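You operate a simulated robot arm through the tools that you are given. There is no shell and no other tool. Be economical: measure what you need, move in short steps, check, and stop when the job is done.

You run a simulated two-armed robot. Do the job below in one go: nothing can be reset, and whatever is moved stays where it is left.

Task
Take the silver spacer and put it on the clear pane. Stack the small cardboard carton labelled "pins" from the top of the cream table on top of the small cardboard carton marked "M12". Pick up the green brake block with one hand, pass it to the other hand and put it on the top of the wooden bench. The order is free.

The check looks at the end state, three seconds after you hand in, the way a careful person would. Anything else that was tipped, shoved, dropped, spilled or broken makes it a failure.

Robot
Two 7-joint arms with two-finger grippers on one trunk, on a base that drives. Base frame: it is fixed to the floor where the robot stands at the start and does not move with it; the origin is under the middle of the robot, x ahead of it, y to its left, z up. Readings come in m, degrees, newtons and seconds.
The left shoulder is at the start at [0.06, 0.179, 1.08], the right one opposite. With the tool pointing down near the work surface each hand reaches from about 0.26 to 0.66 m from the robot's upright axis, wherever it stands, measured 20 degrees to its own side. Places, roughly: green brake block (5x4x10 cm) [-5.4, -2.6, 0.8]; small cardboard carton [-5.5, -2.5, 0.75]; top of the wooden bench [-4.6, 0.1, 0.8]. Payload 1.96 kg a hand.
The tool frame of a hand sits at the grasp point between the pads (the TCP): z along the fingers, y along the line on which they close. The tips reach 0.02 m beyond it. The gripper opens to 0.072 m. The gripper's body begins 0.038 m behind the TCP.
Orientation is that of the tool frame in the base frame, as a unit quaternion [x, y, z, w]. With the fingers straight down and closing along the base's y, the tool's x points along the base's -x, its y along +y and its z along -z.

Tools
- The arms move only by the tool play_rows. It takes "left_targets", "right_targets" or both (then of equal length, played together; a hand with none holds still); each is a list of rows, each a list of 3 entries, a list of its own where there are three numbers: the closure, from 0 (fully open) to 1 (shut), then the shift along the base's x, y, z in m, then the turn, a rotation vector about the base's x, y, z in degrees. In form: [[grip, [dx, dy, dz], [rx, ry, rz]], ...]. A call has 1 to 20 rows; each row is the pose to reach, as a shift and turn from the pose commanded when the call began. A row lasts 0.2 s, in which the tool goes at most 0.05 m and 8.6 degrees; a call with a longer step from one row to the next is refused whole, and so is a gripper value outside its range. A pose out of reach is approached as far as the arm can. The call stops where the force on the tool passes 40 N (or 10 N more than at its start, if that is more) or the arm is blocked; 0.2 s more then pass. The fingers move at their own pace (about 0.153 m/s each) and stop on an object; they squeeze with about 28 N. The grip force told is the motor's: it shows also when the fingers shut on nothing. Time passes only in rows, and 0.2 s behind the last, so rows that repeat a pose let the fingers close. It gives the time, the measured TCP pose, the force on the tool (base axes), the opening and the grip force at its end, in the units of the frame above (readings bear some noise), with the torque about the TCP (base axes, N m) and any sound that the robot's microphone picked up, and new pictures: "views" is both (left out), scene, wrist or none (wrist: the cameras of the hands that moved).
- Cameras (640 x 400 px; columns grow to the right, rows downward): "scene" is now at [0.0092, 0.0061, 1.6175]; the picture's right is [0.09, -1.00, 0.00], its down [-0.85, -0.07, -0.53] and it looks along [0.53, 0.05, -0.85] (base axes); focal length 281 px, centre (320, 200). "left" rides on the left gripper at [0.071, -0.019, -0.082] in its tool frame; the picture's right is [0.26, 0.97, 0.00], its down [-0.67, 0.18, -0.72] and it looks along [-0.69, 0.19, 0.70] (tool axes); focal length 280 px, centre (320, 200). "right" rides on the right gripper at [0.071, 0.019, -0.082] in its tool frame; the picture's right is [-0.26, 0.97, 0.00], its down [-0.67, -0.18, -0.72] and it looks along [-0.69, -0.19, 0.70] (tool axes); focal length 280 px, centre (320, 200). There is no depth. A picture from a camera that has moved, and an enlarged one, comes with that camera's place and axes in the base frame and with its lens.
- slide_trunk(by): slides the trunk up (or, below 0, down) by that many m; the arms and the scene camera ride with it, the base frame stays. It gives what a move gives, with no picture.
- steer(legs): drives the robot by 1 to 6 legs, each [ahead, left, turn to the left] in m, m and degrees, along the robot's own axes; the way and the turn of a leg run together, so that a leg with both is an arc; at most 1.5 m and 180 degrees a leg. The arms and the cameras ride along, it lands a little off, and it stops where it bumps. It gives what a move gives, and a new picture of the scene camera.
- pan_tilt(pan, tilt): turns the head with the scene camera to pan (to the left, within 86 degrees either way) and tilt (down, from -29 to 69), counted from straight ahead of the robot. It gives what a move gives, and a new picture of the scene camera.
- zoom(camera, box): a new picture of the part [left, top, right, bottom] of that camera's present view, enlarged. No time passes.
- close_job(): hands the job in; it is judged then, once.

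Go step by step. Nothing tells you exact positions but the pictures and the camera data: compare them with the known pose of the tool, close in by small moves and look again before you grip or let go. The budget is 165 turns and 260 pictures, counting those below and the enlarged ones. Unless the task says otherwise, let go and move clear before handing in, and close with one line.

The tools are called after "Emit:" as a command line: name --argument value ..., lists and objects as JSON in quotes. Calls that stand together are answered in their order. play_rows: Moves the arms, as the interface text tells. Its arguments: {"type":"object","properties":{"left_targets":{"type":"array","items":{"type":"array"}},"right_targets":{"type":"array","items":{"type":"array"}},"views":{"type":"string","enum":["both","scene","wrist","none"]}},"required":[]} The other tools are called the same way: slide_trunk (by) slides the trunk up or down; steer (legs) drives the base; pan_tilt (pan, tilt) turns the head that bears the scene camera; zoom (camera, box) takes an enlarged picture of a part of a camera's view; close_job () hands the job in.

At the start:

```text
clock: 0.0
left_tcp_pos: [0.3224, 0.1067, 1.074]
left_ee_rot: [0.0, 1.0, 0.001, 0.0]
left_contact_force: [1.1, 0.4, 0.1]
left_ft_torque: [-0.01, 0.0, 0.03]
left_grip_width: 0.072
left_grip_force: 0.1
right_tcp_pos: [0.3666, -0.1633, 1.0935]
right_ee_rot: [0.0, 1.0, 0.001, 0.001]
right_contact_force: [0.2, 0.1, 0.2]
right_ft_torque: [-0.01, -0.01, -0.02]
right_grip_width: 0.0718
right_grip_force: 0.1
trunk travel left (down, up): [-0.725, 0.265]
robot x, y, heading: [-0.0008, -0.0011, -0.1]
head pan, tilt: [5.0, 58.1]
```

scene: 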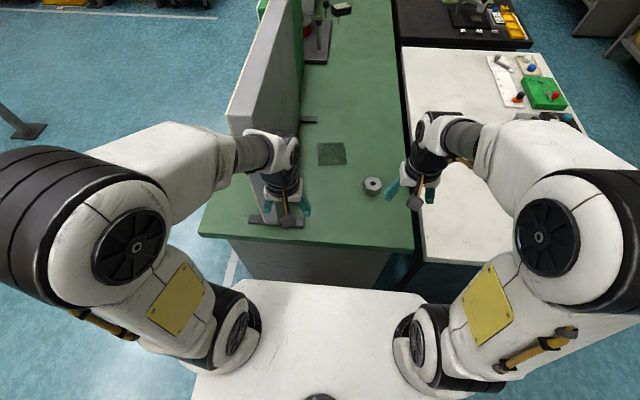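
right: 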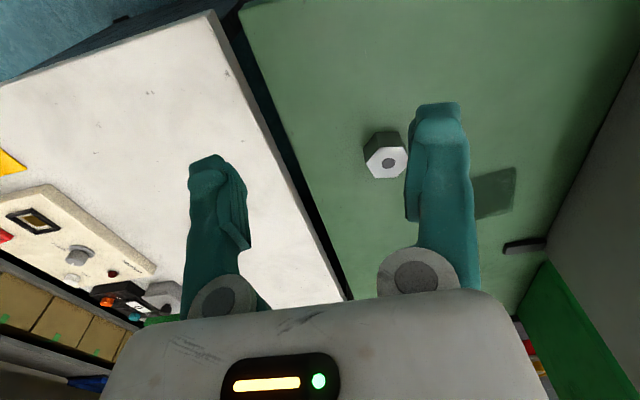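
left: 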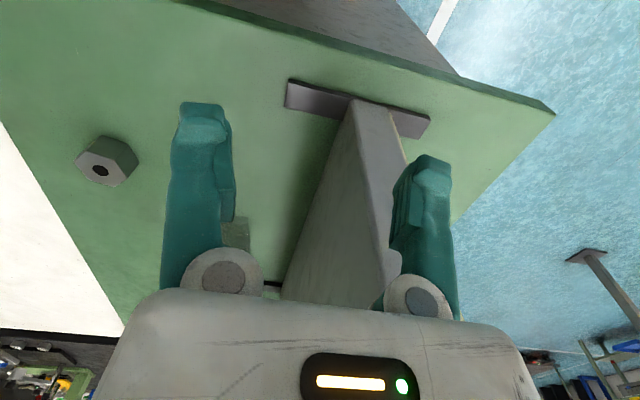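

I see a hexagonal metal part on the green table and a dark square beside it that may be the clear pane; the first estimate puts the spacer near (0.54, -0.12, 0.88). I'll enlarge to identify them.

Emit:
zoom --camera "scene" --box '[220, 80, 440, 240]'

Emit:
zoom --camera "right" --box '[320, 80, 560, 260]'

Emit:
pan_tilt --pan 0 --tilt 30

```text
2.50 times, centred on (330, 160) of scene
camera zoom: at [0.0092, 0.0061, 1.6175], right [0.09, -1.0, 0.0], down [-0.85, -0.07, -0.53], along [0.53, 0.05, -0.85], focal length 703 px, centre (295, 300)
```

zoom: 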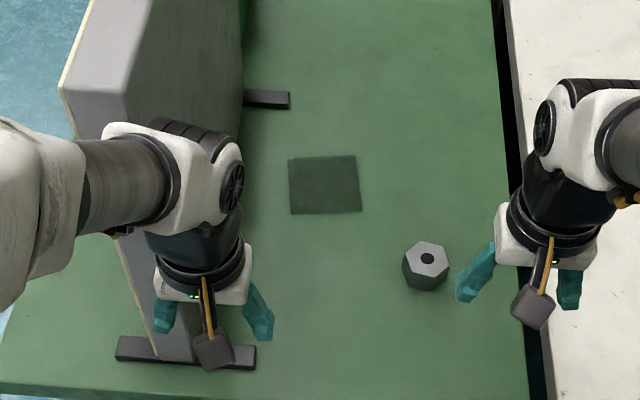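

```text
2.22 times, centred on (440, 170) of right
camera zoom: at [0.2964, -0.1446, 1.1728], right [0.26, 0.97, 0.0], down [0.67, -0.18, 0.72], along [0.69, -0.19, -0.7], focal length 623 px, centre (53, 267)
```

zoom: 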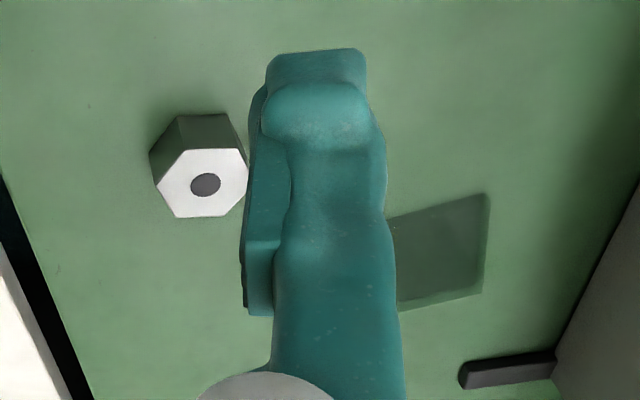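

```text
clock: 0.9
left_tcp_pos: [0.3217, 0.1076, 1.0735]
left_ee_rot: [0.0, 1.0, 0.0, -0.001]
left_contact_force: [0.1, -0.2, -0.9]
left_ft_torque: [0.0, 0.01, 0.02]
left_grip_width: 0.0721
left_grip_force: 0.0
right_tcp_pos: [0.3662, -0.1649, 1.094]
right_ee_rot: [0.0, 1.0, 0.0, 0.0]
right_contact_force: [0.1, 0.3, -0.6]
right_ft_torque: [-0.01, -0.01, -0.04]
right_grip_width: 0.0719
right_grip_force: 0.1
trunk travel left (down, up): [-0.725, 0.265]
robot x, y, heading: [0.0039, -0.0002, 0.2]
head pan, tilt: [0.0, 30.0]
camera scene: at [0.031, 0.0002, 1.6572], right [0.0, -1.0, 0.0], down [-0.5, 0.0, -0.87], along [0.87, 0.0, -0.5], focal length 281 px, centre (320, 200)
```

scene: 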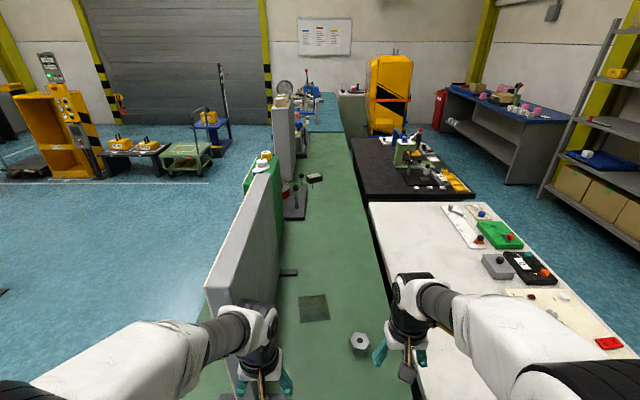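

The hex spacer and the square pane are on the green table, with the pane around (0.70, 0.025), probably a bit out of reach. I'll look down at the base's clearance to the table and at the scene.

Emit:
pan_tilt --pan 0 --tilt 69

Emit:
zoom --camera "scene" --box '[220, 120, 420, 245]'

```text
clock: 2.0
left_tcp_pos: [0.3222, 0.107, 1.0734]
left_ee_rot: [0.001, 1.0, 0.0, 0.0]
left_contact_force: [0.5, 0.0, -0.7]
left_ft_torque: [-0.04, 0.01, 0.01]
left_grip_width: 0.0719
left_grip_force: 0.1
right_tcp_pos: [0.3675, -0.1627, 1.0953]
right_ee_rot: [0.0, 1.0, 0.0, -0.001]
right_contact_force: [0.4, 0.4, 0.1]
right_ft_torque: [0.01, -0.02, 0.01]
right_grip_width: 0.0721
right_grip_force: 0.0
trunk travel left (down, up): [-0.725, 0.265]
robot x, y, heading: [-0.0016, -0.0018, 0.2]
head pan, tilt: [0.0, 68.8]
camera scene: at [-0.0034, 0.0002, 1.6058], right [0.0, -1.0, 0.0], down [-0.93, 0.0, -0.36], along [0.36, 0.0, -0.93], focal length 281 px, centre (320, 200)
```

scene: 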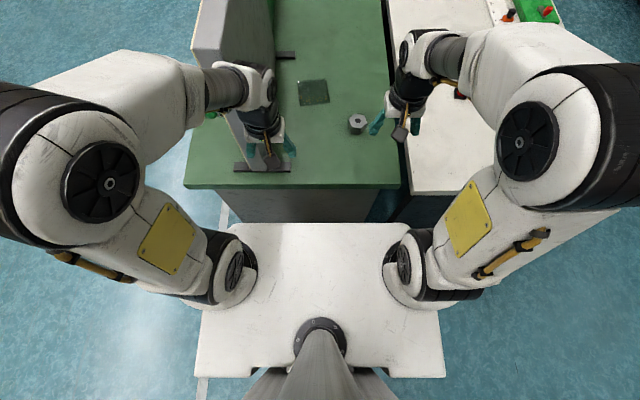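

```text
3.20 times, centred on (320, 182) of scene
camera zoom: at [-0.0034, 0.0002, 1.6058], right [0.0, -1.0, 0.0], down [-0.93, 0.0, -0.36], along [0.36, 0.0, -0.93], focal length 900 px, centre (320, 256)
```

zoom: 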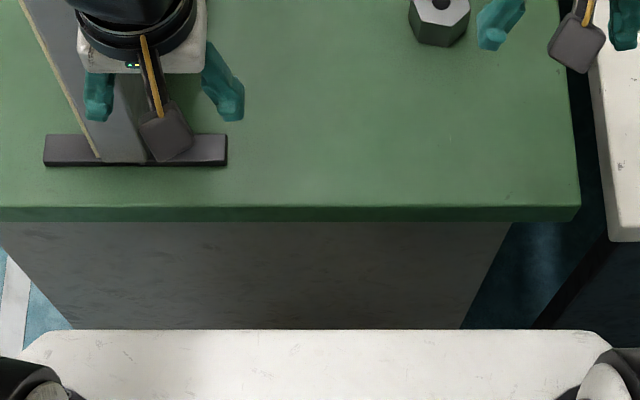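

The white plate below is the torso, so there's some free space to the table. I'll look closely at the spacer's orientation before picking.

Emit:
zoom --camera "scene" --box '[280, 65, 400, 140]'

Emit:
zoom --camera "left" --box '[40, 100, 200, 200]'

```text
5.33 times, centred on (340, 102) of scene
camera zoom: at [-0.0034, 0.0002, 1.6058], right [0.0, -1.0, 0.0], down [-0.93, 0.0, -0.36], along [0.36, 0.0, -0.93], focal length 1500 px, centre (213, 720)
```

zoom: 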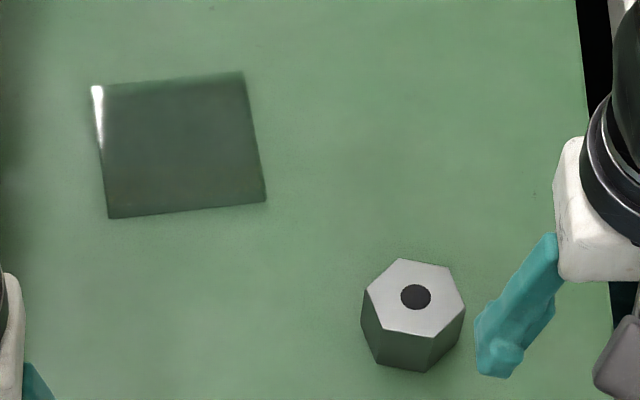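

```text
4.00 times, centred on (120, 150) of left
camera zoom: at [0.2514, 0.0865, 1.1558], right [-0.26, 0.97, 0.0], down [0.67, 0.18, 0.72], along [0.69, 0.19, -0.7], focal length 1122 px, centre (1120, 400)
```

zoom: 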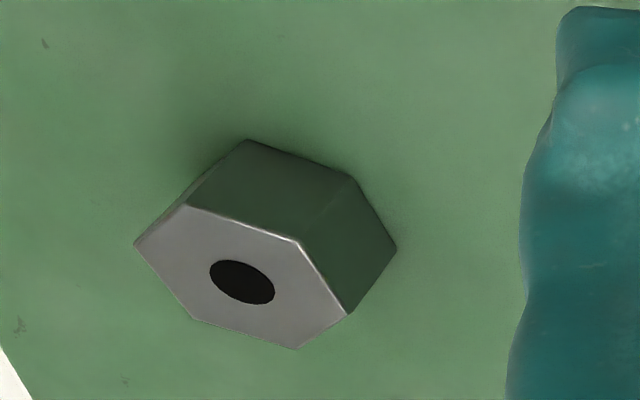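

The pane is a glossy sheet, and the spacer's hexagon has flats that suit a closing line yawed about +15.5°. I'll bring the right hand above the spacer at about 10 cm and look.

Emit:
play_rows --right_targets '[[0, [0.035, 0.009, -0.027], [0, 0, 4]], [0, [0.07, 0.018, -0.054], [0, 0, 8]], [0, [0.105, 0.027, -0.081], [0, 0, 12]], [0, [0.14, 0.036, -0.108], [0, 0, 15.5]], [0, [0.174, 0.045, -0.135], [0, 0, 15.5]], [0, [0.174, 0.045, -0.135], [0, 0, 15.5]]]'

```text
clock: 3.4
left_tcp_pos: [0.3214, 0.1079, 1.0735]
left_ee_rot: [0.001, 1.0, 0.0, 0.0]
left_contact_force: [0.0, -1.1, -0.2]
left_ft_torque: [-0.03, -0.01, 0.03]
left_grip_width: 0.0722
left_grip_force: 0.1
right_tcp_pos: [0.5409, -0.1189, 0.9596]
right_ee_rot: [-0.135, 0.991, 0.0, 0.001]
right_contact_force: [0.3, 0.5, 0.1]
right_ft_torque: [-0.04, -0.03, -0.04]
right_grip_width: 0.0719
right_grip_force: 0.0
trunk travel left (down, up): [-0.725, 0.265]
robot x, y, heading: [-0.0014, -0.0016, -0.3]
head pan, tilt: [0.0, 68.8]
camera scene: at [-0.0046, 0.0001, 1.6058], right [0.0, -1.0, 0.0], down [-0.93, 0.0, -0.36], along [0.36, 0.0, -0.93], focal length 281 px, centre (320, 200)
camera right: at [0.4678, -0.1195, 1.0378], right [-0.01, 1.0, 0.0], down [0.7, 0.0, 0.72], along [0.72, 0.0, -0.7], focal length 280 px, centre (320, 200)
```

scene: 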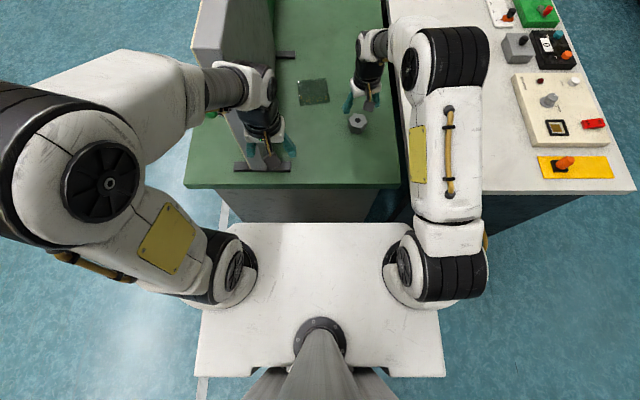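
right: 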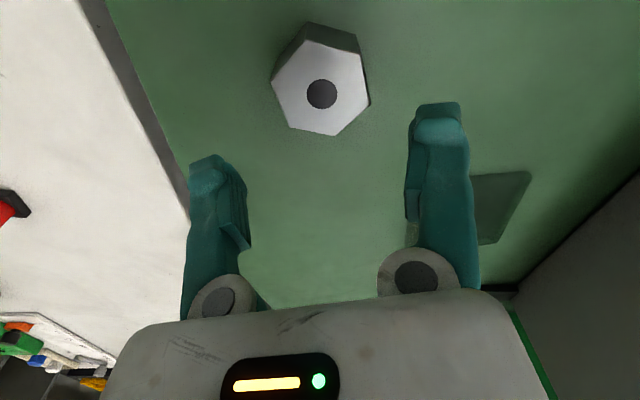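

The wrist view agrees: spacer centred at (0.541, -0.119), top about 0.881, table about 0.847. I'll descend to TCP 0.874 and close.

Emit:
play_rows --right_targets '[[0, [0, 0, -0.03], [0, 0, 0]], [0, [0, 0, -0.06], [0, 0, 0]], [0, [0, 0, -0.075], [0, 0, 0]], [0, [0, 0, -0.086], [0, 0, 0]], [0, [0, 0, -0.086], [0, 0, 0]], [1, [0, 0, -0.086], [0, 0, 0]], [1, [0, 0, -0.086], [0, 0, 0]], [1, [0, 0, -0.086], [0, 0, 0]]]' --views "wrist"

```text
clock: 5.2
left_tcp_pos: [0.3216, 0.1075, 1.0745]
left_ee_rot: [0.0, 1.0, 0.0, -0.001]
left_contact_force: [-1.3, 0.2, 1.0]
left_ft_torque: [0.0, -0.01, 0.05]
left_grip_width: 0.072
left_grip_force: 0.1
right_tcp_pos: [0.54, -0.1182, 0.8732]
right_ee_rot: [-0.134, 0.991, 0.0, 0.001]
right_contact_force: [0.9, 0.9, 1.2]
right_ft_torque: [0.0, -0.06, 0.05]
right_grip_width: 0.055
right_grip_force: 28.1
trunk travel left (down, up): [-0.725, 0.265]
robot x, y, heading: [-0.0015, -0.0023, 0.1]
head pan, tilt: [0.0, 68.8]
camera right: at [0.468, -0.1193, 0.9524], right [-0.01, 1.0, 0.0], down [0.7, 0.0, 0.72], along [0.72, 0.0, -0.7], focal length 280 px, centre (320, 200)
```

right: 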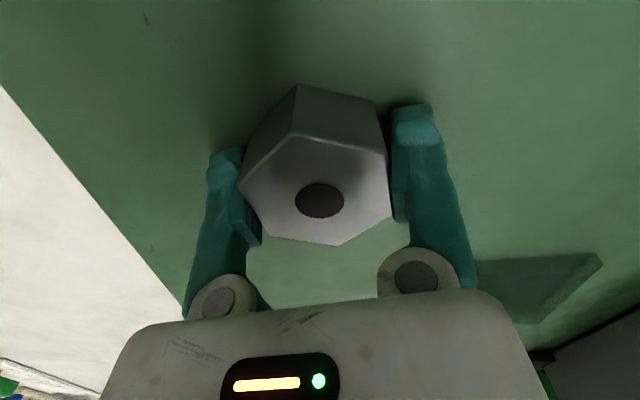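

The spacer is gripped with 0.055 m opening. I'll lift it a bit and look how it hangs.

Emit:
play_rows --right_targets '[[1, [0, 0, 0.02], [0, 0, 0]], [1, [0, 0, 0.05], [0, 0, 0]], [1, [0, 0, 0.08], [0, 0, 0]], [1, [0, 0, 0.08], [0, 0, 0]]]' --views "both"

Emit:
zoom --camera "scene" --box '[280, 65, 400, 140]'

```text
clock: 6.2
left_tcp_pos: [0.3218, 0.1055, 1.0747]
left_ee_rot: [0.0, 1.0, 0.0, 0.0]
left_contact_force: [-0.3, 0.4, -1.1]
left_ft_torque: [-0.04, 0.0, 0.02]
left_grip_width: 0.072
left_grip_force: 0.0
right_tcp_pos: [0.5405, -0.1174, 0.9525]
right_ee_rot: [-0.135, 0.991, 0.001, 0.0]
right_contact_force: [0.3, 0.5, -2.5]
right_ft_torque: [-0.01, -0.02, -0.01]
right_grip_width: 0.0547
right_grip_force: 28.2
trunk travel left (down, up): [-0.725, 0.265]
robot x, y, heading: [0.0015, -0.0, -0.1]
head pan, tilt: [0.0, 68.8]
camera scene: at [-0.0027, 0.0001, 1.6058], right [0.0, -1.0, 0.0], down [-0.93, 0.0, -0.36], along [0.36, 0.0, -0.93], focal length 281 px, centre (320, 200)
camera right: at [0.4682, -0.1193, 1.0321], right [-0.01, 1.0, 0.0], down [0.7, 0.0, 0.71], along [0.71, 0.0, -0.7], focal length 280 px, centre (320, 200)
```

scene: 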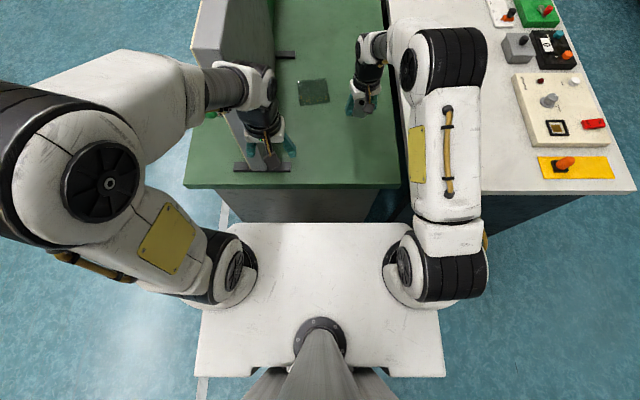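
right: 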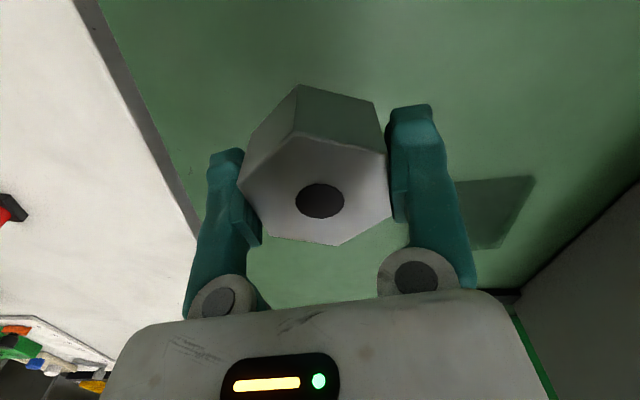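

```text
5.33 times, centred on (340, 102) of scene
camera zoom: at [-0.0027, 0.0001, 1.6058], right [0.0, -1.0, 0.0], down [-0.93, 0.0, -0.36], along [0.36, 0.0, -0.93], focal length 1500 px, centre (213, 720)
```

zoom: 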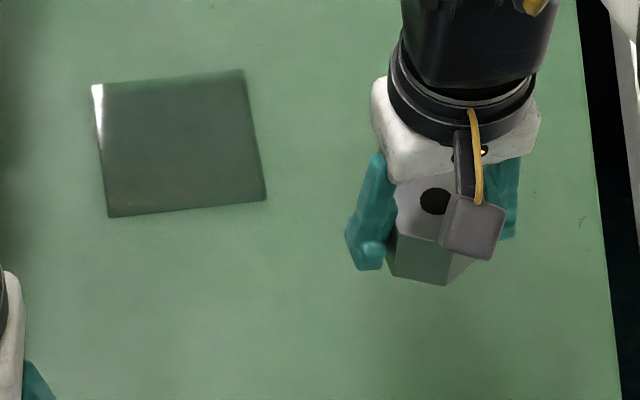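

The spacer hangs firmly and upright. Pane centre is about (0.684, 0.023); I'll test how far the right hand reaches toward it at a safe height.

Emit:
play_rows --right_targets '[[1, [0.025, 0.027, 0.01], [0, 0, 0]], [1, [0.05, 0.054, 0.02], [0, 0, 0]], [1, [0.075, 0.081, 0.02], [0, 0, 0]], [1, [0.1, 0.108, 0.02], [0, 0, 0]], [1, [0.12, 0.137, 0.02], [0, 0, 0]], [1, [0.138, 0.137, 0.02], [0, 0, 0]], [1, [0.138, 0.137, 0.02], [0, 0, 0]]]' --views "both"

```text
clock: 7.8
left_tcp_pos: [0.3225, 0.1071, 1.0728]
left_ee_rot: [0.0, 1.0, 0.0, 0.0]
left_contact_force: [0.6, -0.6, -0.8]
left_ft_torque: [-0.01, -0.01, -0.03]
left_grip_width: 0.0719
left_grip_force: 0.1
right_tcp_pos: [0.5714, -0.0845, 0.966]
right_ee_rot: [-0.135, 0.991, 0.0, 0.004]
right_contact_force: [0.3, -1.0, -2.1]
right_ft_torque: [-0.02, -0.03, 0.02]
right_grip_width: 0.0545
right_grip_force: 27.9
right hand out of reach, approached as far as the arm can: row 2, 3, 4, 5, 6, 7
trunk travel left (down, up): [-0.725, 0.265]
robot x, y, heading: [0.0018, 0.001, -0.2]
head pan, tilt: [0.0, 68.8]
camera scene: at [-0.0031, 0.0001, 1.6058], right [0.0, -1.0, 0.0], down [-0.93, 0.0, -0.36], along [0.36, 0.0, -0.93], focal length 281 px, centre (320, 200)
camera right: at [0.4989, -0.0856, 1.0446], right [-0.01, 1.0, 0.0], down [0.69, 0.0, 0.72], along [0.72, 0.01, -0.69], focal length 280 px, centre (320, 200)
```

scene: 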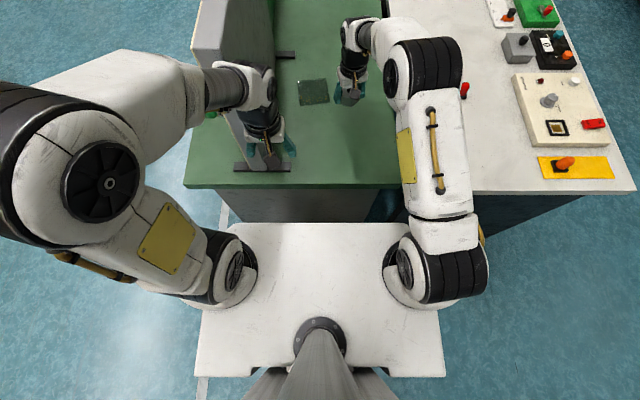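
right: 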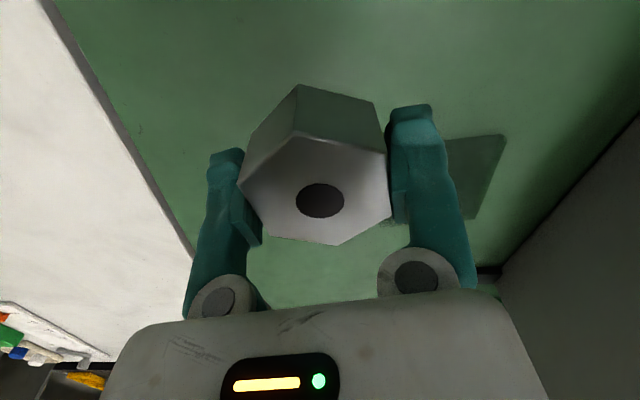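

The right hand stops around 0.57, so the base must go closer. First I'll tuck the left hand back and outward to clear the standing panel (front end near x 0.4, y 0.2), and bring the right hand back a bit.

Emit:
play_rows --left_targets '[[0, [-0.02, 0.04, 0], [0, 0, 0]], [0, [-0.04, 0.08, 0], [0, 0, 0]], [0, [-0.06, 0.12, 0], [0, 0, 0]], [0, [-0.08, 0.16, 0], [0, 0, 0]], [0, [-0.1, 0.19, 0], [0, 0, 0]], [0, [-0.1, 0.19, 0], [0, 0, 0]]]' --right_targets '[[1, [0.1, 0.1, 0.02], [0, 0, 0]], [1, [0.07, 0.07, 0.02], [0, 0, 0]], [1, [0.04, 0.04, 0.02], [0, 0, 0]], [1, [0.01, 0.01, 0.02], [0, 0, 0]], [1, [-0.02, -0.02, 0.02], [0, 0, 0]], [1, [-0.05, -0.04, 0.02], [0, 0, 0]]]' --views "both"

```text
refused: row 1 steps farther than a row can; nothing moved
```

The first row's step was too long; I'll replay with proper steps.

Emit:
play_rows --left_targets '[[0, [-0.02, 0.04, 0], [0, 0, 0]], [0, [-0.04, 0.08, 0], [0, 0, 0]], [0, [-0.06, 0.12, 0], [0, 0, 0]], [0, [-0.08, 0.16, 0], [0, 0, 0]], [0, [-0.1, 0.19, 0], [0, 0, 0]], [0, [-0.1, 0.19, 0], [0, 0, 0]]]' --right_targets '[[1, [-0.03, -0.03, 0.0], [0, 0, 0]], [1, [-0.06, -0.06, 0.0], [0, 0, 0]], [1, [-0.06, -0.06, 0.0], [0, 0, 0]], [1, [-0.06, -0.06, 0.0], [0, 0, 0]], [1, [-0.06, -0.06, 0.0], [0, 0, 0]], [1, [-0.06, -0.06, 0.0], [0, 0, 0]]]' --views "scene"

```text
clock: 9.2
left_tcp_pos: [0.2379, 0.3086, 1.0804]
left_ee_rot: [0.0, 1.0, 0.0, -0.001]
left_contact_force: [0.2, -0.1, -0.2]
left_ft_torque: [-0.01, 0.04, 0.01]
left_grip_width: 0.0719
left_grip_force: 0.0
left hand out of reach, approached as far as the arm can: row 3, 4, 5, 6
right_tcp_pos: [0.5114, -0.1464, 0.9682]
right_ee_rot: [-0.135, 0.991, 0.001, 0.0]
right_contact_force: [-0.4, 0.6, -2.5]
right_ft_torque: [0.0, -0.01, -0.01]
right_grip_width: 0.0545
right_grip_force: 28.4
trunk travel left (down, up): [-0.725, 0.265]
robot x, y, heading: [0.0002, -0.001, -0.1]
head pan, tilt: [0.0, 68.8]
camera scene: at [-0.0025, -0.0001, 1.6058], right [0.0, -1.0, 0.0], down [-0.93, 0.0, -0.36], along [0.36, 0.0, -0.93], focal length 281 px, centre (320, 200)
```

scene: 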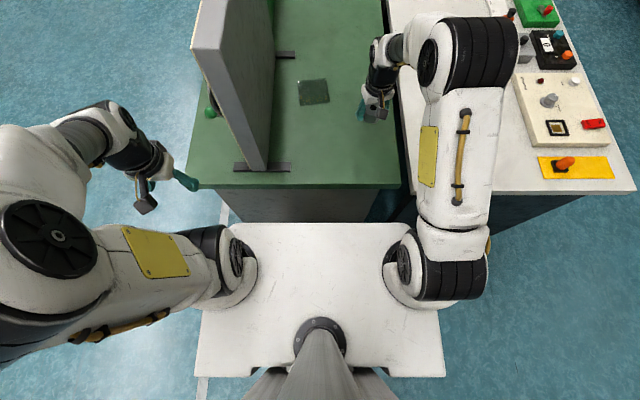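

The left arm is now clear. I'll drive slightly left and 5 cm ahead.

Emit:
steer --legs '[[0, 0.06, 0], [0.05, 0, 0]]'

```text
clock: 10.7
left_tcp_pos: [0.2856, 0.3675, 1.0819]
left_ee_rot: [0.0, 1.0, -0.001, 0.0]
left_contact_force: [0.6, 0.0, -0.2]
left_ft_torque: [0.0, 0.01, -0.01]
left_grip_width: 0.0718
left_grip_force: 0.2
right_tcp_pos: [0.5604, -0.0866, 0.9681]
right_ee_rot: [-0.135, 0.991, 0.0, 0.0]
right_contact_force: [0.6, 0.2, -2.4]
right_ft_torque: [0.01, -0.05, -0.03]
right_grip_width: 0.0545
right_grip_force: 28.4
trunk travel left (down, up): [-0.725, 0.265]
robot x, y, heading: [0.0494, 0.0552, -0.3]
head pan, tilt: [0.0, 68.8]
camera scene: at [0.0451, 0.0599, 1.6058], right [0.0, -1.0, 0.0], down [-0.93, 0.0, -0.36], along [0.36, 0.0, -0.93], focal length 281 px, centre (320, 200)
```

scene: 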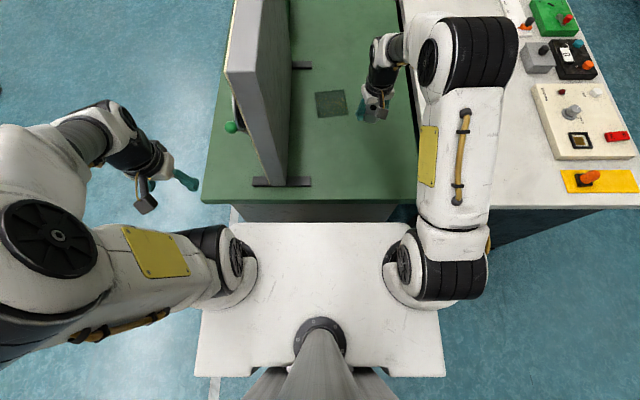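

No bump. Another 5 cm ahead and 4 cm left.

Emit:
steer --legs '[[0, 0.04, 0], [0.05, 0, 0]]'

```text
clock: 12.1
left_tcp_pos: [0.3355, 0.4078, 1.0822]
left_ee_rot: [0.0, 1.0, 0.0, 0.0]
left_contact_force: [0.0, 0.1, 0.2]
left_ft_torque: [0.01, -0.02, -0.01]
left_grip_width: 0.0722
left_grip_force: 0.0
right_tcp_pos: [0.6091, -0.0474, 0.9692]
right_ee_rot: [-0.135, 0.991, 0.001, 0.0]
right_contact_force: [-0.5, -0.6, -2.2]
right_ft_torque: [-0.01, 0.0, 0.01]
right_grip_width: 0.0547
right_grip_force: 28.0
trunk travel left (down, up): [-0.725, 0.265]
robot x, y, heading: [0.0994, 0.0999, -0.1]
head pan, tilt: [0.0, 68.8]
camera scene: at [0.0944, 0.0988, 1.6058], right [0.0, -1.0, 0.0], down [-0.93, 0.0, -0.36], along [0.36, 0.0, -0.93], focal length 281 px, centre (320, 200)
```

scene: 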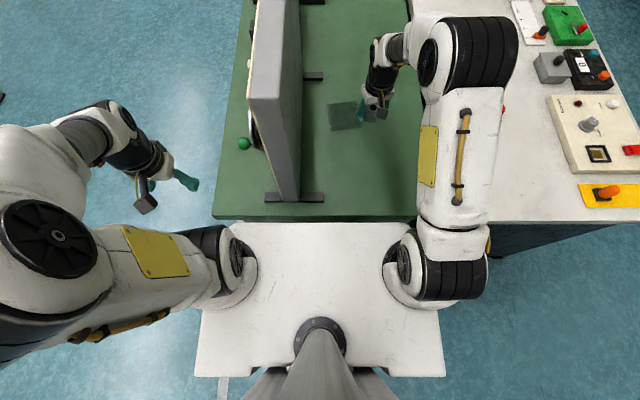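

Good. Now refine the pane position from this closer view.

Emit:
zoom --camera "scene" --box '[280, 75, 400, 150]'

```text
5.33 times, centred on (340, 112) of scene
camera zoom: at [0.0944, 0.0988, 1.6058], right [0.0, -1.0, 0.0], down [-0.93, 0.0, -0.36], along [0.36, 0.0, -0.93], focal length 1500 px, centre (213, 667)
```

zoom: 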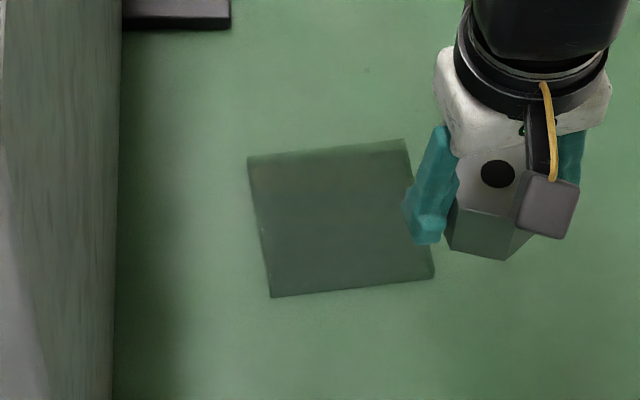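

Pane centre is (0.680, 0.022). Moving the spacer above it.

Emit:
play_rows --right_targets '[[1, [0.024, 0.023, 0], [0, 0, 0]], [1, [0.048, 0.046, 0], [0, 0, 0]], [1, [0.071, 0.069, 0], [0, 0, 0]], [1, [0.071, 0.069, -0.03], [0, 0, 0]], [1, [0.071, 0.069, -0.05], [0, 0, 0]], [1, [0.071, 0.069, -0.05], [0, 0, 0]]]' --views "both"

Emit:
zoom --camera "scene" --box '[280, 75, 400, 150]'

```text
clock: 13.5
left_tcp_pos: [0.3351, 0.4066, 1.0822]
left_ee_rot: [0.0, 1.0, 0.0, 0.0]
left_contact_force: [0.8, -0.2, 1.0]
left_ft_torque: [0.01, -0.02, -0.04]
left_grip_width: 0.072
left_grip_force: 0.1
right_tcp_pos: [0.6816, 0.0232, 0.9167]
right_ee_rot: [-0.135, 0.991, 0.0, 0.0]
right_contact_force: [-0.6, 0.0, -2.8]
right_ft_torque: [0.02, -0.05, 0.01]
right_grip_width: 0.0544
right_grip_force: 28.0
right hand out of reach, approached as far as the arm can: row 3
trunk travel left (down, up): [-0.725, 0.265]
robot x, y, heading: [0.1, 0.1038, 0.2]
head pan, tilt: [0.0, 68.8]
camera scene: at [0.0953, 0.0999, 1.6058], right [0.0, -1.0, 0.0], down [-0.93, 0.0, -0.36], along [0.36, 0.0, -0.93], focal length 281 px, centre (320, 200)
camera right: at [0.6085, 0.0216, 0.9964], right [-0.01, 1.0, 0.0], down [0.7, 0.0, 0.72], along [0.72, 0.0, -0.7], focal length 280 px, centre (320, 200)
```

scene: 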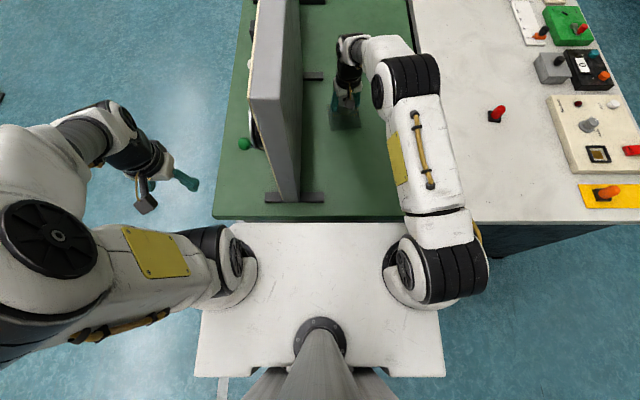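
right: 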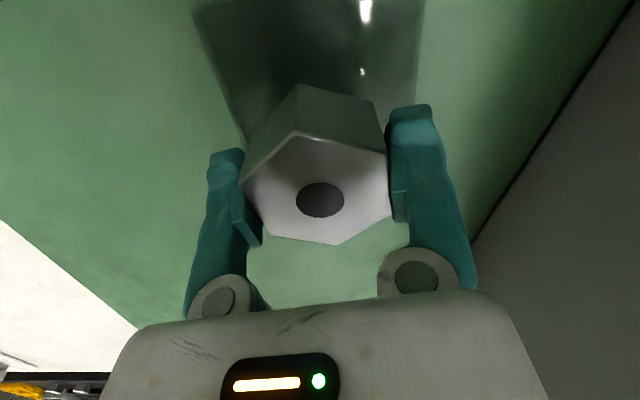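

```text
5.33 times, centred on (340, 112) of scene
camera zoom: at [0.0953, 0.0999, 1.6058], right [0.0, -1.0, 0.0], down [-0.93, 0.0, -0.36], along [0.36, 0.0, -0.93], focal length 1500 px, centre (213, 667)
```

zoom: 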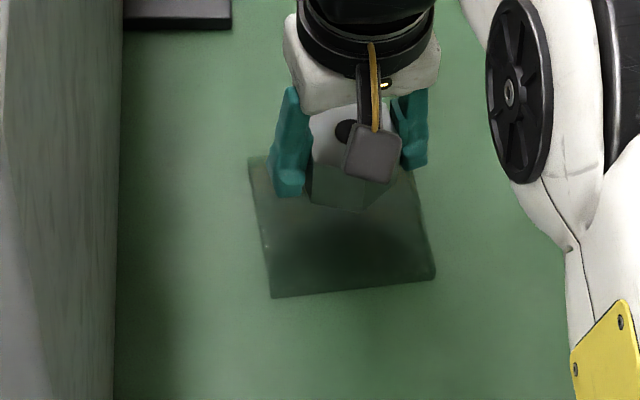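

The spacer sits over the pane. Lowering gently to just above contact.

Emit:
play_rows --right_targets '[[1, [0, 0, -0.015], [0, 0, 0]], [1, [0, 0, -0.027], [0, 0, 0]], [1, [0, 0, -0.032], [0, 0, 0]], [1, [0, 0, -0.032], [0, 0, 0]]]' --views "wrist"

Emit:
zoom --camera "scene" --box '[300, 75, 380, 125]'

```text
clock: 14.5
left_tcp_pos: [0.3371, 0.408, 1.0809]
left_ee_rot: [0.0, 1.0, 0.0, 0.0]
left_contact_force: [0.5, 0.0, 0.6]
left_ft_torque: [-0.01, 0.03, 0.01]
left_grip_width: 0.072
left_grip_force: 0.1
right_tcp_pos: [0.6824, 0.0216, 0.8863]
right_ee_rot: [-0.135, 0.991, 0.0, 0.0]
right_contact_force: [0.0, 0.2, -1.7]
right_ft_torque: [-0.02, 0.02, -0.01]
right_grip_width: 0.0546
right_grip_force: 27.8
trunk travel left (down, up): [-0.725, 0.265]
robot x, y, heading: [0.098, 0.1002, 0.0]
head pan, tilt: [0.0, 68.8]
camera right: at [0.6087, 0.0215, 0.9644], right [-0.01, 1.0, 0.0], down [0.7, 0.0, 0.71], along [0.71, 0.0, -0.7], focal length 280 px, centre (320, 200)
```

right: 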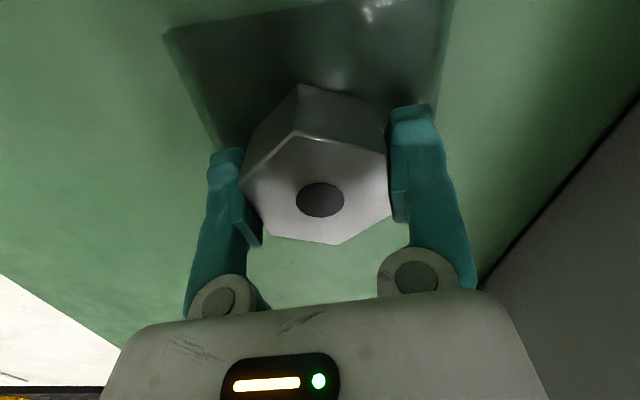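

```text
8.00 times, centred on (340, 100) of scene
camera zoom: at [0.096, 0.1, 1.6058], right [0.0, -1.0, 0.0], down [-0.93, 0.0, -0.36], along [0.36, 0.0, -0.93], focal length 2250 px, centre (160, 1000)
```

zoom: 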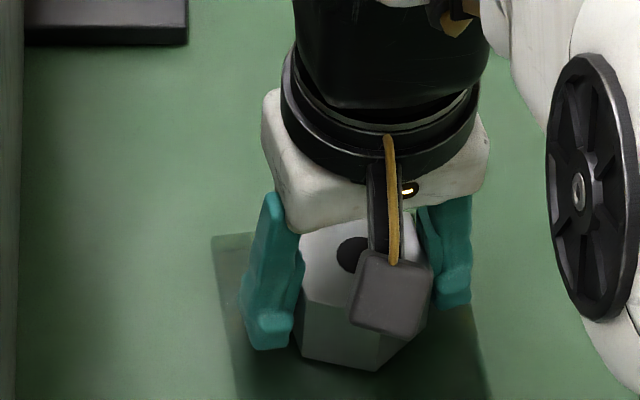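

Close to contact. Lowering in 2 mm steps.

Emit:
play_rows --right_targets '[[1, [0, 0, -0.002], [0, 0, 0]], [1, [0, 0, -0.004], [0, 0, 0]], [1, [0, 0, -0.004], [0, 0, 0]]]' --views "none"

```text
clock: 15.3
left_tcp_pos: [0.3349, 0.4083, 1.0811]
left_ee_rot: [0.0, 1.0, 0.0, 0.001]
left_contact_force: [-0.4, -0.4, -0.1]
left_ft_torque: [0.01, -0.01, 0.0]
left_grip_width: 0.0721
left_grip_force: 0.0
right_tcp_pos: [0.6814, 0.0231, 0.884]
right_ee_rot: [-0.135, 0.991, 0.0, 0.002]
right_contact_force: [2.4, -2.4, 21.8]
right_ft_torque: [0.23, 0.37, -0.01]
right_grip_width: 0.0543
right_grip_force: 28.2
trunk travel left (down, up): [-0.725, 0.265]
robot x, y, heading: [0.0977, 0.0959, -0.2]
head pan, tilt: [0.0, 68.8]
```

Contact made (about 22 N). Easing off a little, releasing and rising.

Emit:
play_rows --right_targets '[[1, [0, 0, 0.002], [0, 0, 0]], [0.5, [0, 0, 0.002], [0, 0, 0]], [0, [0, 0, 0.002], [0, 0, 0]], [0, [0, 0, 0.002], [0, 0, 0]], [0, [0, 0, 0.03], [0, 0, 0]], [0, [0, 0, 0.06], [0, 0, 0]], [0, [-0.02, -0.02, 0.09], [0, 0, 0]], [0, [-0.06, -0.04, 0.12], [0, 0, 0]]]' --views "both"

Emit:
zoom --camera "scene" --box '[280, 75, 400, 150]'

```text
refused: row 8 steps farther than a row can; nothing moved
```

```text
5.33 times, centred on (340, 112) of scene
camera zoom: at [0.0933, 0.1, 1.6061], right [0.0, -1.0, 0.0], down [-0.93, 0.0, -0.36], along [0.36, 0.0, -0.93], focal length 1500 px, centre (213, 667)
```

zoom: 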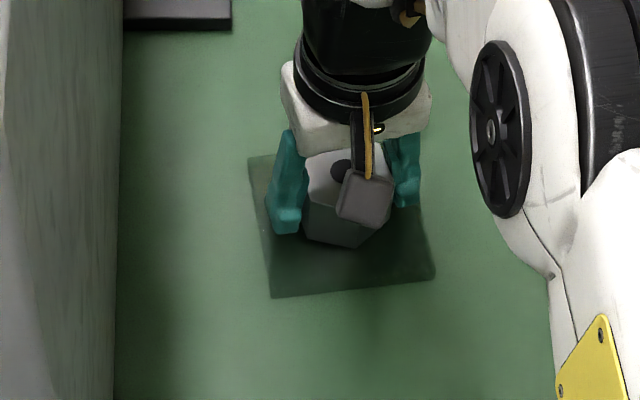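

Position is well inside the pane. Retrying the release with legal steps.

Emit:
play_rows --right_targets '[[1, [0, 0, 0.002], [0, 0, 0]], [0.5, [0, 0, 0.002], [0, 0, 0]], [0, [0, 0, 0.002], [0, 0, 0]], [0, [0, 0, 0.002], [0, 0, 0]], [0, [0, 0, 0.03], [0, 0, 0]], [0, [0, 0, 0.06], [0, 0, 0]], [0, [-0.02, -0.02, 0.09], [0, 0, 0]], [0, [-0.05, -0.04, 0.11], [0, 0, 0]], [0, [-0.08, -0.06, 0.13], [0, 0, 0]]]' --views "scene"

Emit:
zoom --camera "scene" --box '[280, 75, 400, 150]'

```text
clock: 17.3
left_tcp_pos: [0.3358, 0.4076, 1.0808]
left_ee_rot: [0.0, 1.0, 0.0, 0.001]
left_contact_force: [-0.3, 0.5, -0.8]
left_ft_torque: [0.02, -0.01, 0.02]
left_grip_width: 0.0719
left_grip_force: 0.0
right_tcp_pos: [0.6007, -0.0377, 1.0122]
right_ee_rot: [-0.135, 0.991, 0.0, 0.002]
right_contact_force: [0.0, -0.3, -0.7]
right_ft_torque: [-0.03, -0.02, 0.01]
right_grip_width: 0.0722
right_grip_force: 0.0
right hand out of reach, approached as far as the arm can: row 6
trunk travel left (down, up): [-0.725, 0.265]
robot x, y, heading: [0.0968, 0.1001, -0.1]
head pan, tilt: [0.0, 68.8]
camera scene: at [0.0942, 0.0994, 1.6057], right [0.0, -1.0, 0.0], down [-0.93, 0.0, -0.36], along [0.36, 0.0, -0.93], focal length 281 px, centre (320, 200)
```

scene: 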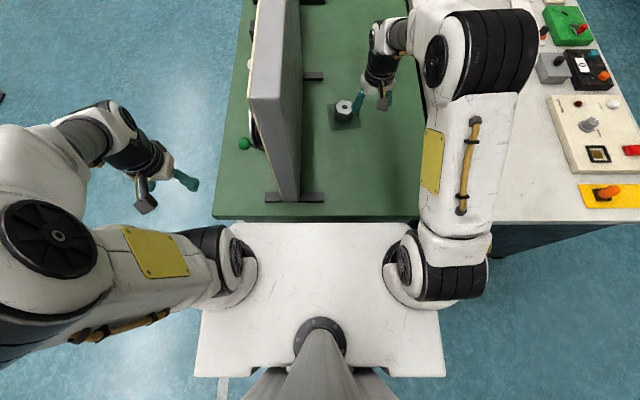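

```text
5.33 times, centred on (340, 112) of scene
camera zoom: at [0.0942, 0.0994, 1.6057], right [0.0, -1.0, 0.0], down [-0.93, 0.0, -0.36], along [0.36, 0.0, -0.93], focal length 1500 px, centre (213, 667)
```

zoom: 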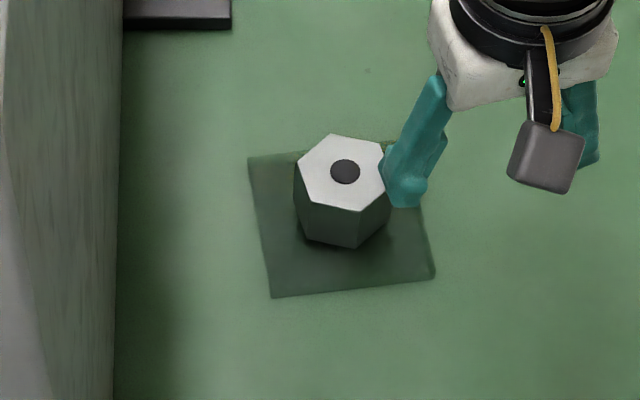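

The spacer stands on the pane. Next I'll back away from the table and look to the sides.

Emit:
steer --legs '[[-0.3, 0, 0]]'

Emit:
pan_tilt --pan 86 --tilt 25

Emit:
pan_tilt --pan -86 --tilt 25

```text
clock: 19.3
left_tcp_pos: [0.0359, 0.407, 1.0816]
left_ee_rot: [0.0, 1.0, 0.0, 0.0]
left_contact_force: [0.6, -0.5, -0.3]
left_ft_torque: [0.01, -0.01, 0.0]
left_grip_width: 0.0718
left_grip_force: 0.0
right_tcp_pos: [0.2999, -0.0377, 1.0112]
right_ee_rot: [-0.135, 0.991, 0.0, 0.0]
right_contact_force: [0.5, -0.2, 0.5]
right_ft_torque: [0.03, 0.01, 0.01]
right_grip_width: 0.0721
right_grip_force: 0.0
trunk travel left (down, up): [-0.725, 0.265]
robot x, y, heading: [-0.1993, 0.1025, 0.0]
head pan, tilt: [0.0, 68.8]
camera scene: at [-0.2045, 0.1, 1.6058], right [0.0, -1.0, 0.0], down [-0.93, 0.0, -0.36], along [0.36, 0.0, -0.93], focal length 281 px, centre (320, 200)
```

scene: 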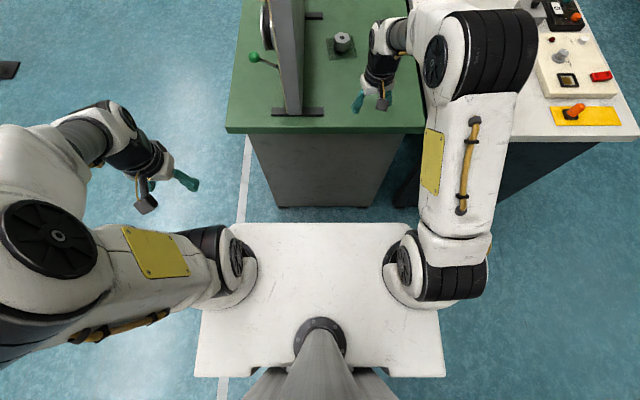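

```text
clock: 20.9
left_tcp_pos: [0.0348, 0.4078, 1.0809]
left_ee_rot: [0.0, 1.0, 0.001, 0.0]
left_contact_force: [-0.1, -0.3, 0.9]
left_ft_torque: [0.01, 0.04, 0.03]
left_grip_width: 0.0719
left_grip_force: 0.0
right_tcp_pos: [0.2999, -0.0363, 1.0116]
right_ee_rot: [-0.135, 0.991, 0.0, 0.0]
right_contact_force: [0.8, 0.4, 1.3]
right_ft_torque: [-0.01, -0.01, -0.01]
right_grip_width: 0.0721
right_grip_force: 0.0
trunk travel left (down, up): [-0.725, 0.265]
robot x, y, heading: [-0.2006, 0.0987, 0.1]
head pan, tilt: [85.9, 25.0]
camera scene: at [-0.2539, 0.1919, 1.6652], right [1.0, -0.07, 0.0], down [-0.03, -0.42, -0.91], along [0.06, 0.9, -0.42], focal length 281 px, centre (320, 200)
```

scene: 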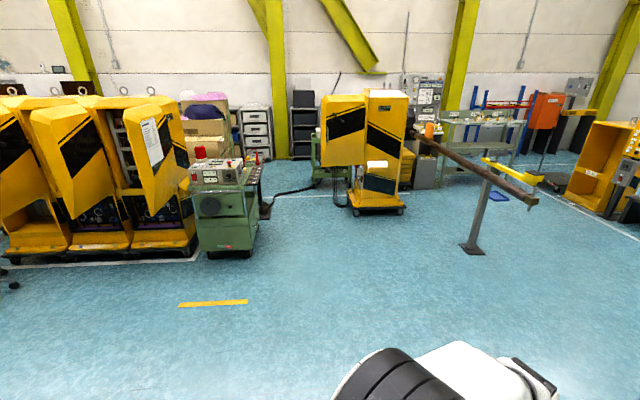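

```text
clock: 23.5
left_tcp_pos: [0.0363, 0.4084, 1.0815]
left_ee_rot: [0.0, 1.0, 0.001, -0.001]
left_contact_force: [-0.3, -0.4, -0.5]
left_ft_torque: [0.01, -0.03, 0.05]
left_grip_width: 0.072
left_grip_force: 0.0
right_tcp_pos: [0.301, -0.0374, 1.011]
right_ee_rot: [-0.135, 0.991, 0.0, 0.0]
right_contact_force: [-0.2, -0.4, -0.2]
right_ft_torque: [0.01, -0.01, -0.02]
right_grip_width: 0.0718
right_grip_force: 0.1
trunk travel left (down, up): [-0.725, 0.265]
robot x, y, heading: [-0.2018, 0.0961, -0.1]
head pan, tilt: [-85.9, 25.0]
camera scene: at [-0.2538, 0.0081, 1.6652], right [-1.0, -0.07, 0.0], down [-0.03, 0.42, -0.91], along [0.06, -0.9, -0.42], focal length 281 px, centre (320, 200)
```

scene: 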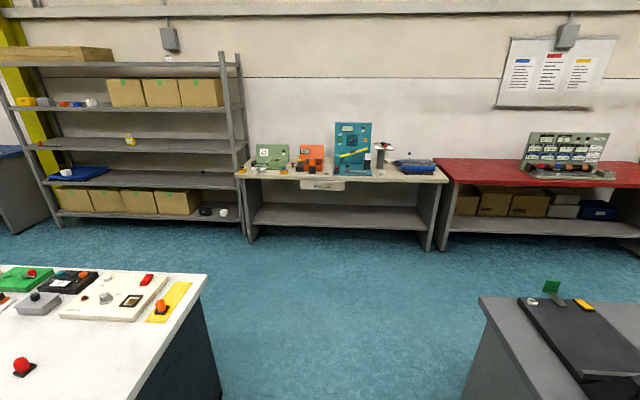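

There is open floor on the left and a grey table to the right rear. I'll tuck the right hand and turn left to look behind.

Emit:
play_rows --right_targets '[[0, [-0.04, -0.02, 0.02], [0, 0, -4]], [0, [-0.08, -0.04, 0.04], [0, 0, -8]], [0, [-0.12, -0.06, 0.06], [0, 0, -12]], [0, [-0.15, -0.06, 0.08], [0, 0, -15.5]], [0, [-0.15, -0.06, 0.08], [0, 0, -15.5]]]' --views "none"

Emit:
steer --legs '[[0, 0, 90]]'

Emit:
pan_tilt --pan 60 --tilt 25

```text
clock: 24.7
left_tcp_pos: [0.0372, 0.4079, 1.0812]
left_ee_rot: [0.0, 1.0, 0.0, -0.001]
left_contact_force: [-0.5, 0.3, 0.3]
left_ft_torque: [0.05, 0.01, 0.0]
left_grip_width: 0.0719
left_grip_force: 0.0
right_tcp_pos: [0.1511, -0.0968, 1.092]
right_ee_rot: [0.001, 1.0, 0.0, -0.001]
right_contact_force: [0.4, -0.1, -0.8]
right_ft_torque: [0.04, -0.02, 0.03]
right_grip_width: 0.0719
right_grip_force: 0.0
trunk travel left (down, up): [-0.725, 0.265]
robot x, y, heading: [-0.2015, 0.1003, 0.1]
head pan, tilt: [-85.9, 25.0]
```

```text
clock: 28.9
left_tcp_pos: [-0.5107, 0.3356, 1.0817]
left_ee_rot: [0.709, -0.706, 0.0, 0.0]
left_contact_force: [0.5, -0.1, 0.0]
left_ft_torque: [0.02, -0.01, -0.01]
left_grip_width: 0.0722
left_grip_force: 0.2
right_tcp_pos: [-0.0061, 0.4529, 1.0926]
right_ee_rot: [0.709, -0.705, 0.0, 0.0]
right_contact_force: [-0.5, 0.3, 0.6]
right_ft_torque: [0.0, 0.03, 0.01]
right_grip_width: 0.0716
right_grip_force: 0.1
trunk travel left (down, up): [-0.725, 0.265]
robot x, y, heading: [-0.2048, 0.0999, 90.3]
head pan, tilt: [-85.9, 25.0]
camera scene: at [-0.1084, 0.047, 1.6652], right [0.08, -1.0, 0.0], down [-0.42, -0.03, -0.91], along [0.9, 0.07, -0.42], focal length 281 px, centre (320, 200)
```

scene: 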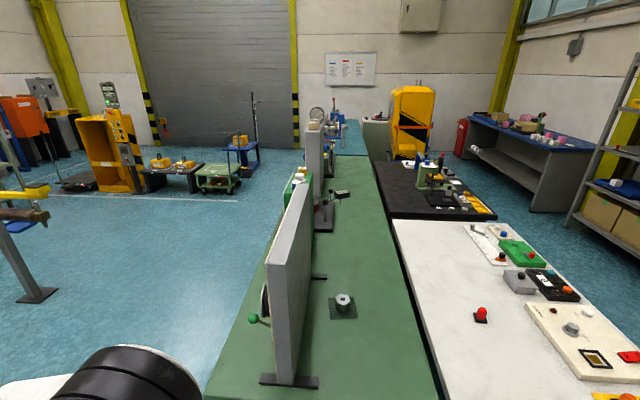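

```text
clock: 31.2
left_tcp_pos: [-0.509, 0.3351, 1.0814]
left_ee_rot: [0.709, -0.705, 0.0, 0.0]
left_contact_force: [0.5, 0.5, 1.0]
left_ft_torque: [0.0, 0.02, 0.02]
left_grip_width: 0.0721
left_grip_force: 0.1
right_tcp_pos: [-0.0053, 0.4521, 1.0919]
right_ee_rot: [0.709, -0.705, 0.001, 0.0]
right_contact_force: [0.1, 0.3, -0.6]
right_ft_torque: [-0.01, -0.02, -0.01]
right_grip_width: 0.072
right_grip_force: 0.1
trunk travel left (down, up): [-0.725, 0.265]
robot x, y, heading: [-0.2019, 0.0955, 90.4]
head pan, tilt: [60.0, 25.0]
camera scene: at [-0.2803, 0.0857, 1.6652], right [0.5, 0.87, 0.0], down [0.37, -0.21, -0.91], along [-0.79, 0.45, -0.42], focal length 281 px, centre (320, 200)
```

scene: 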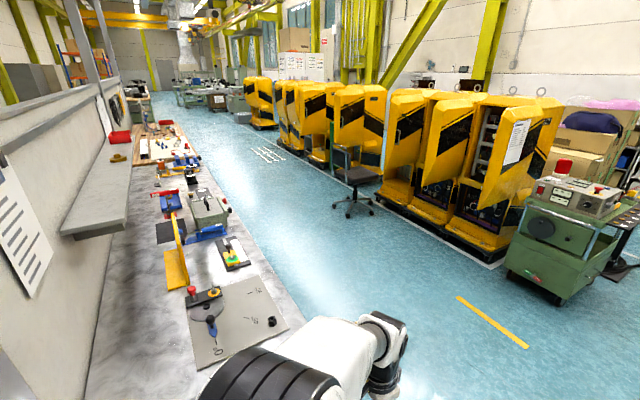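

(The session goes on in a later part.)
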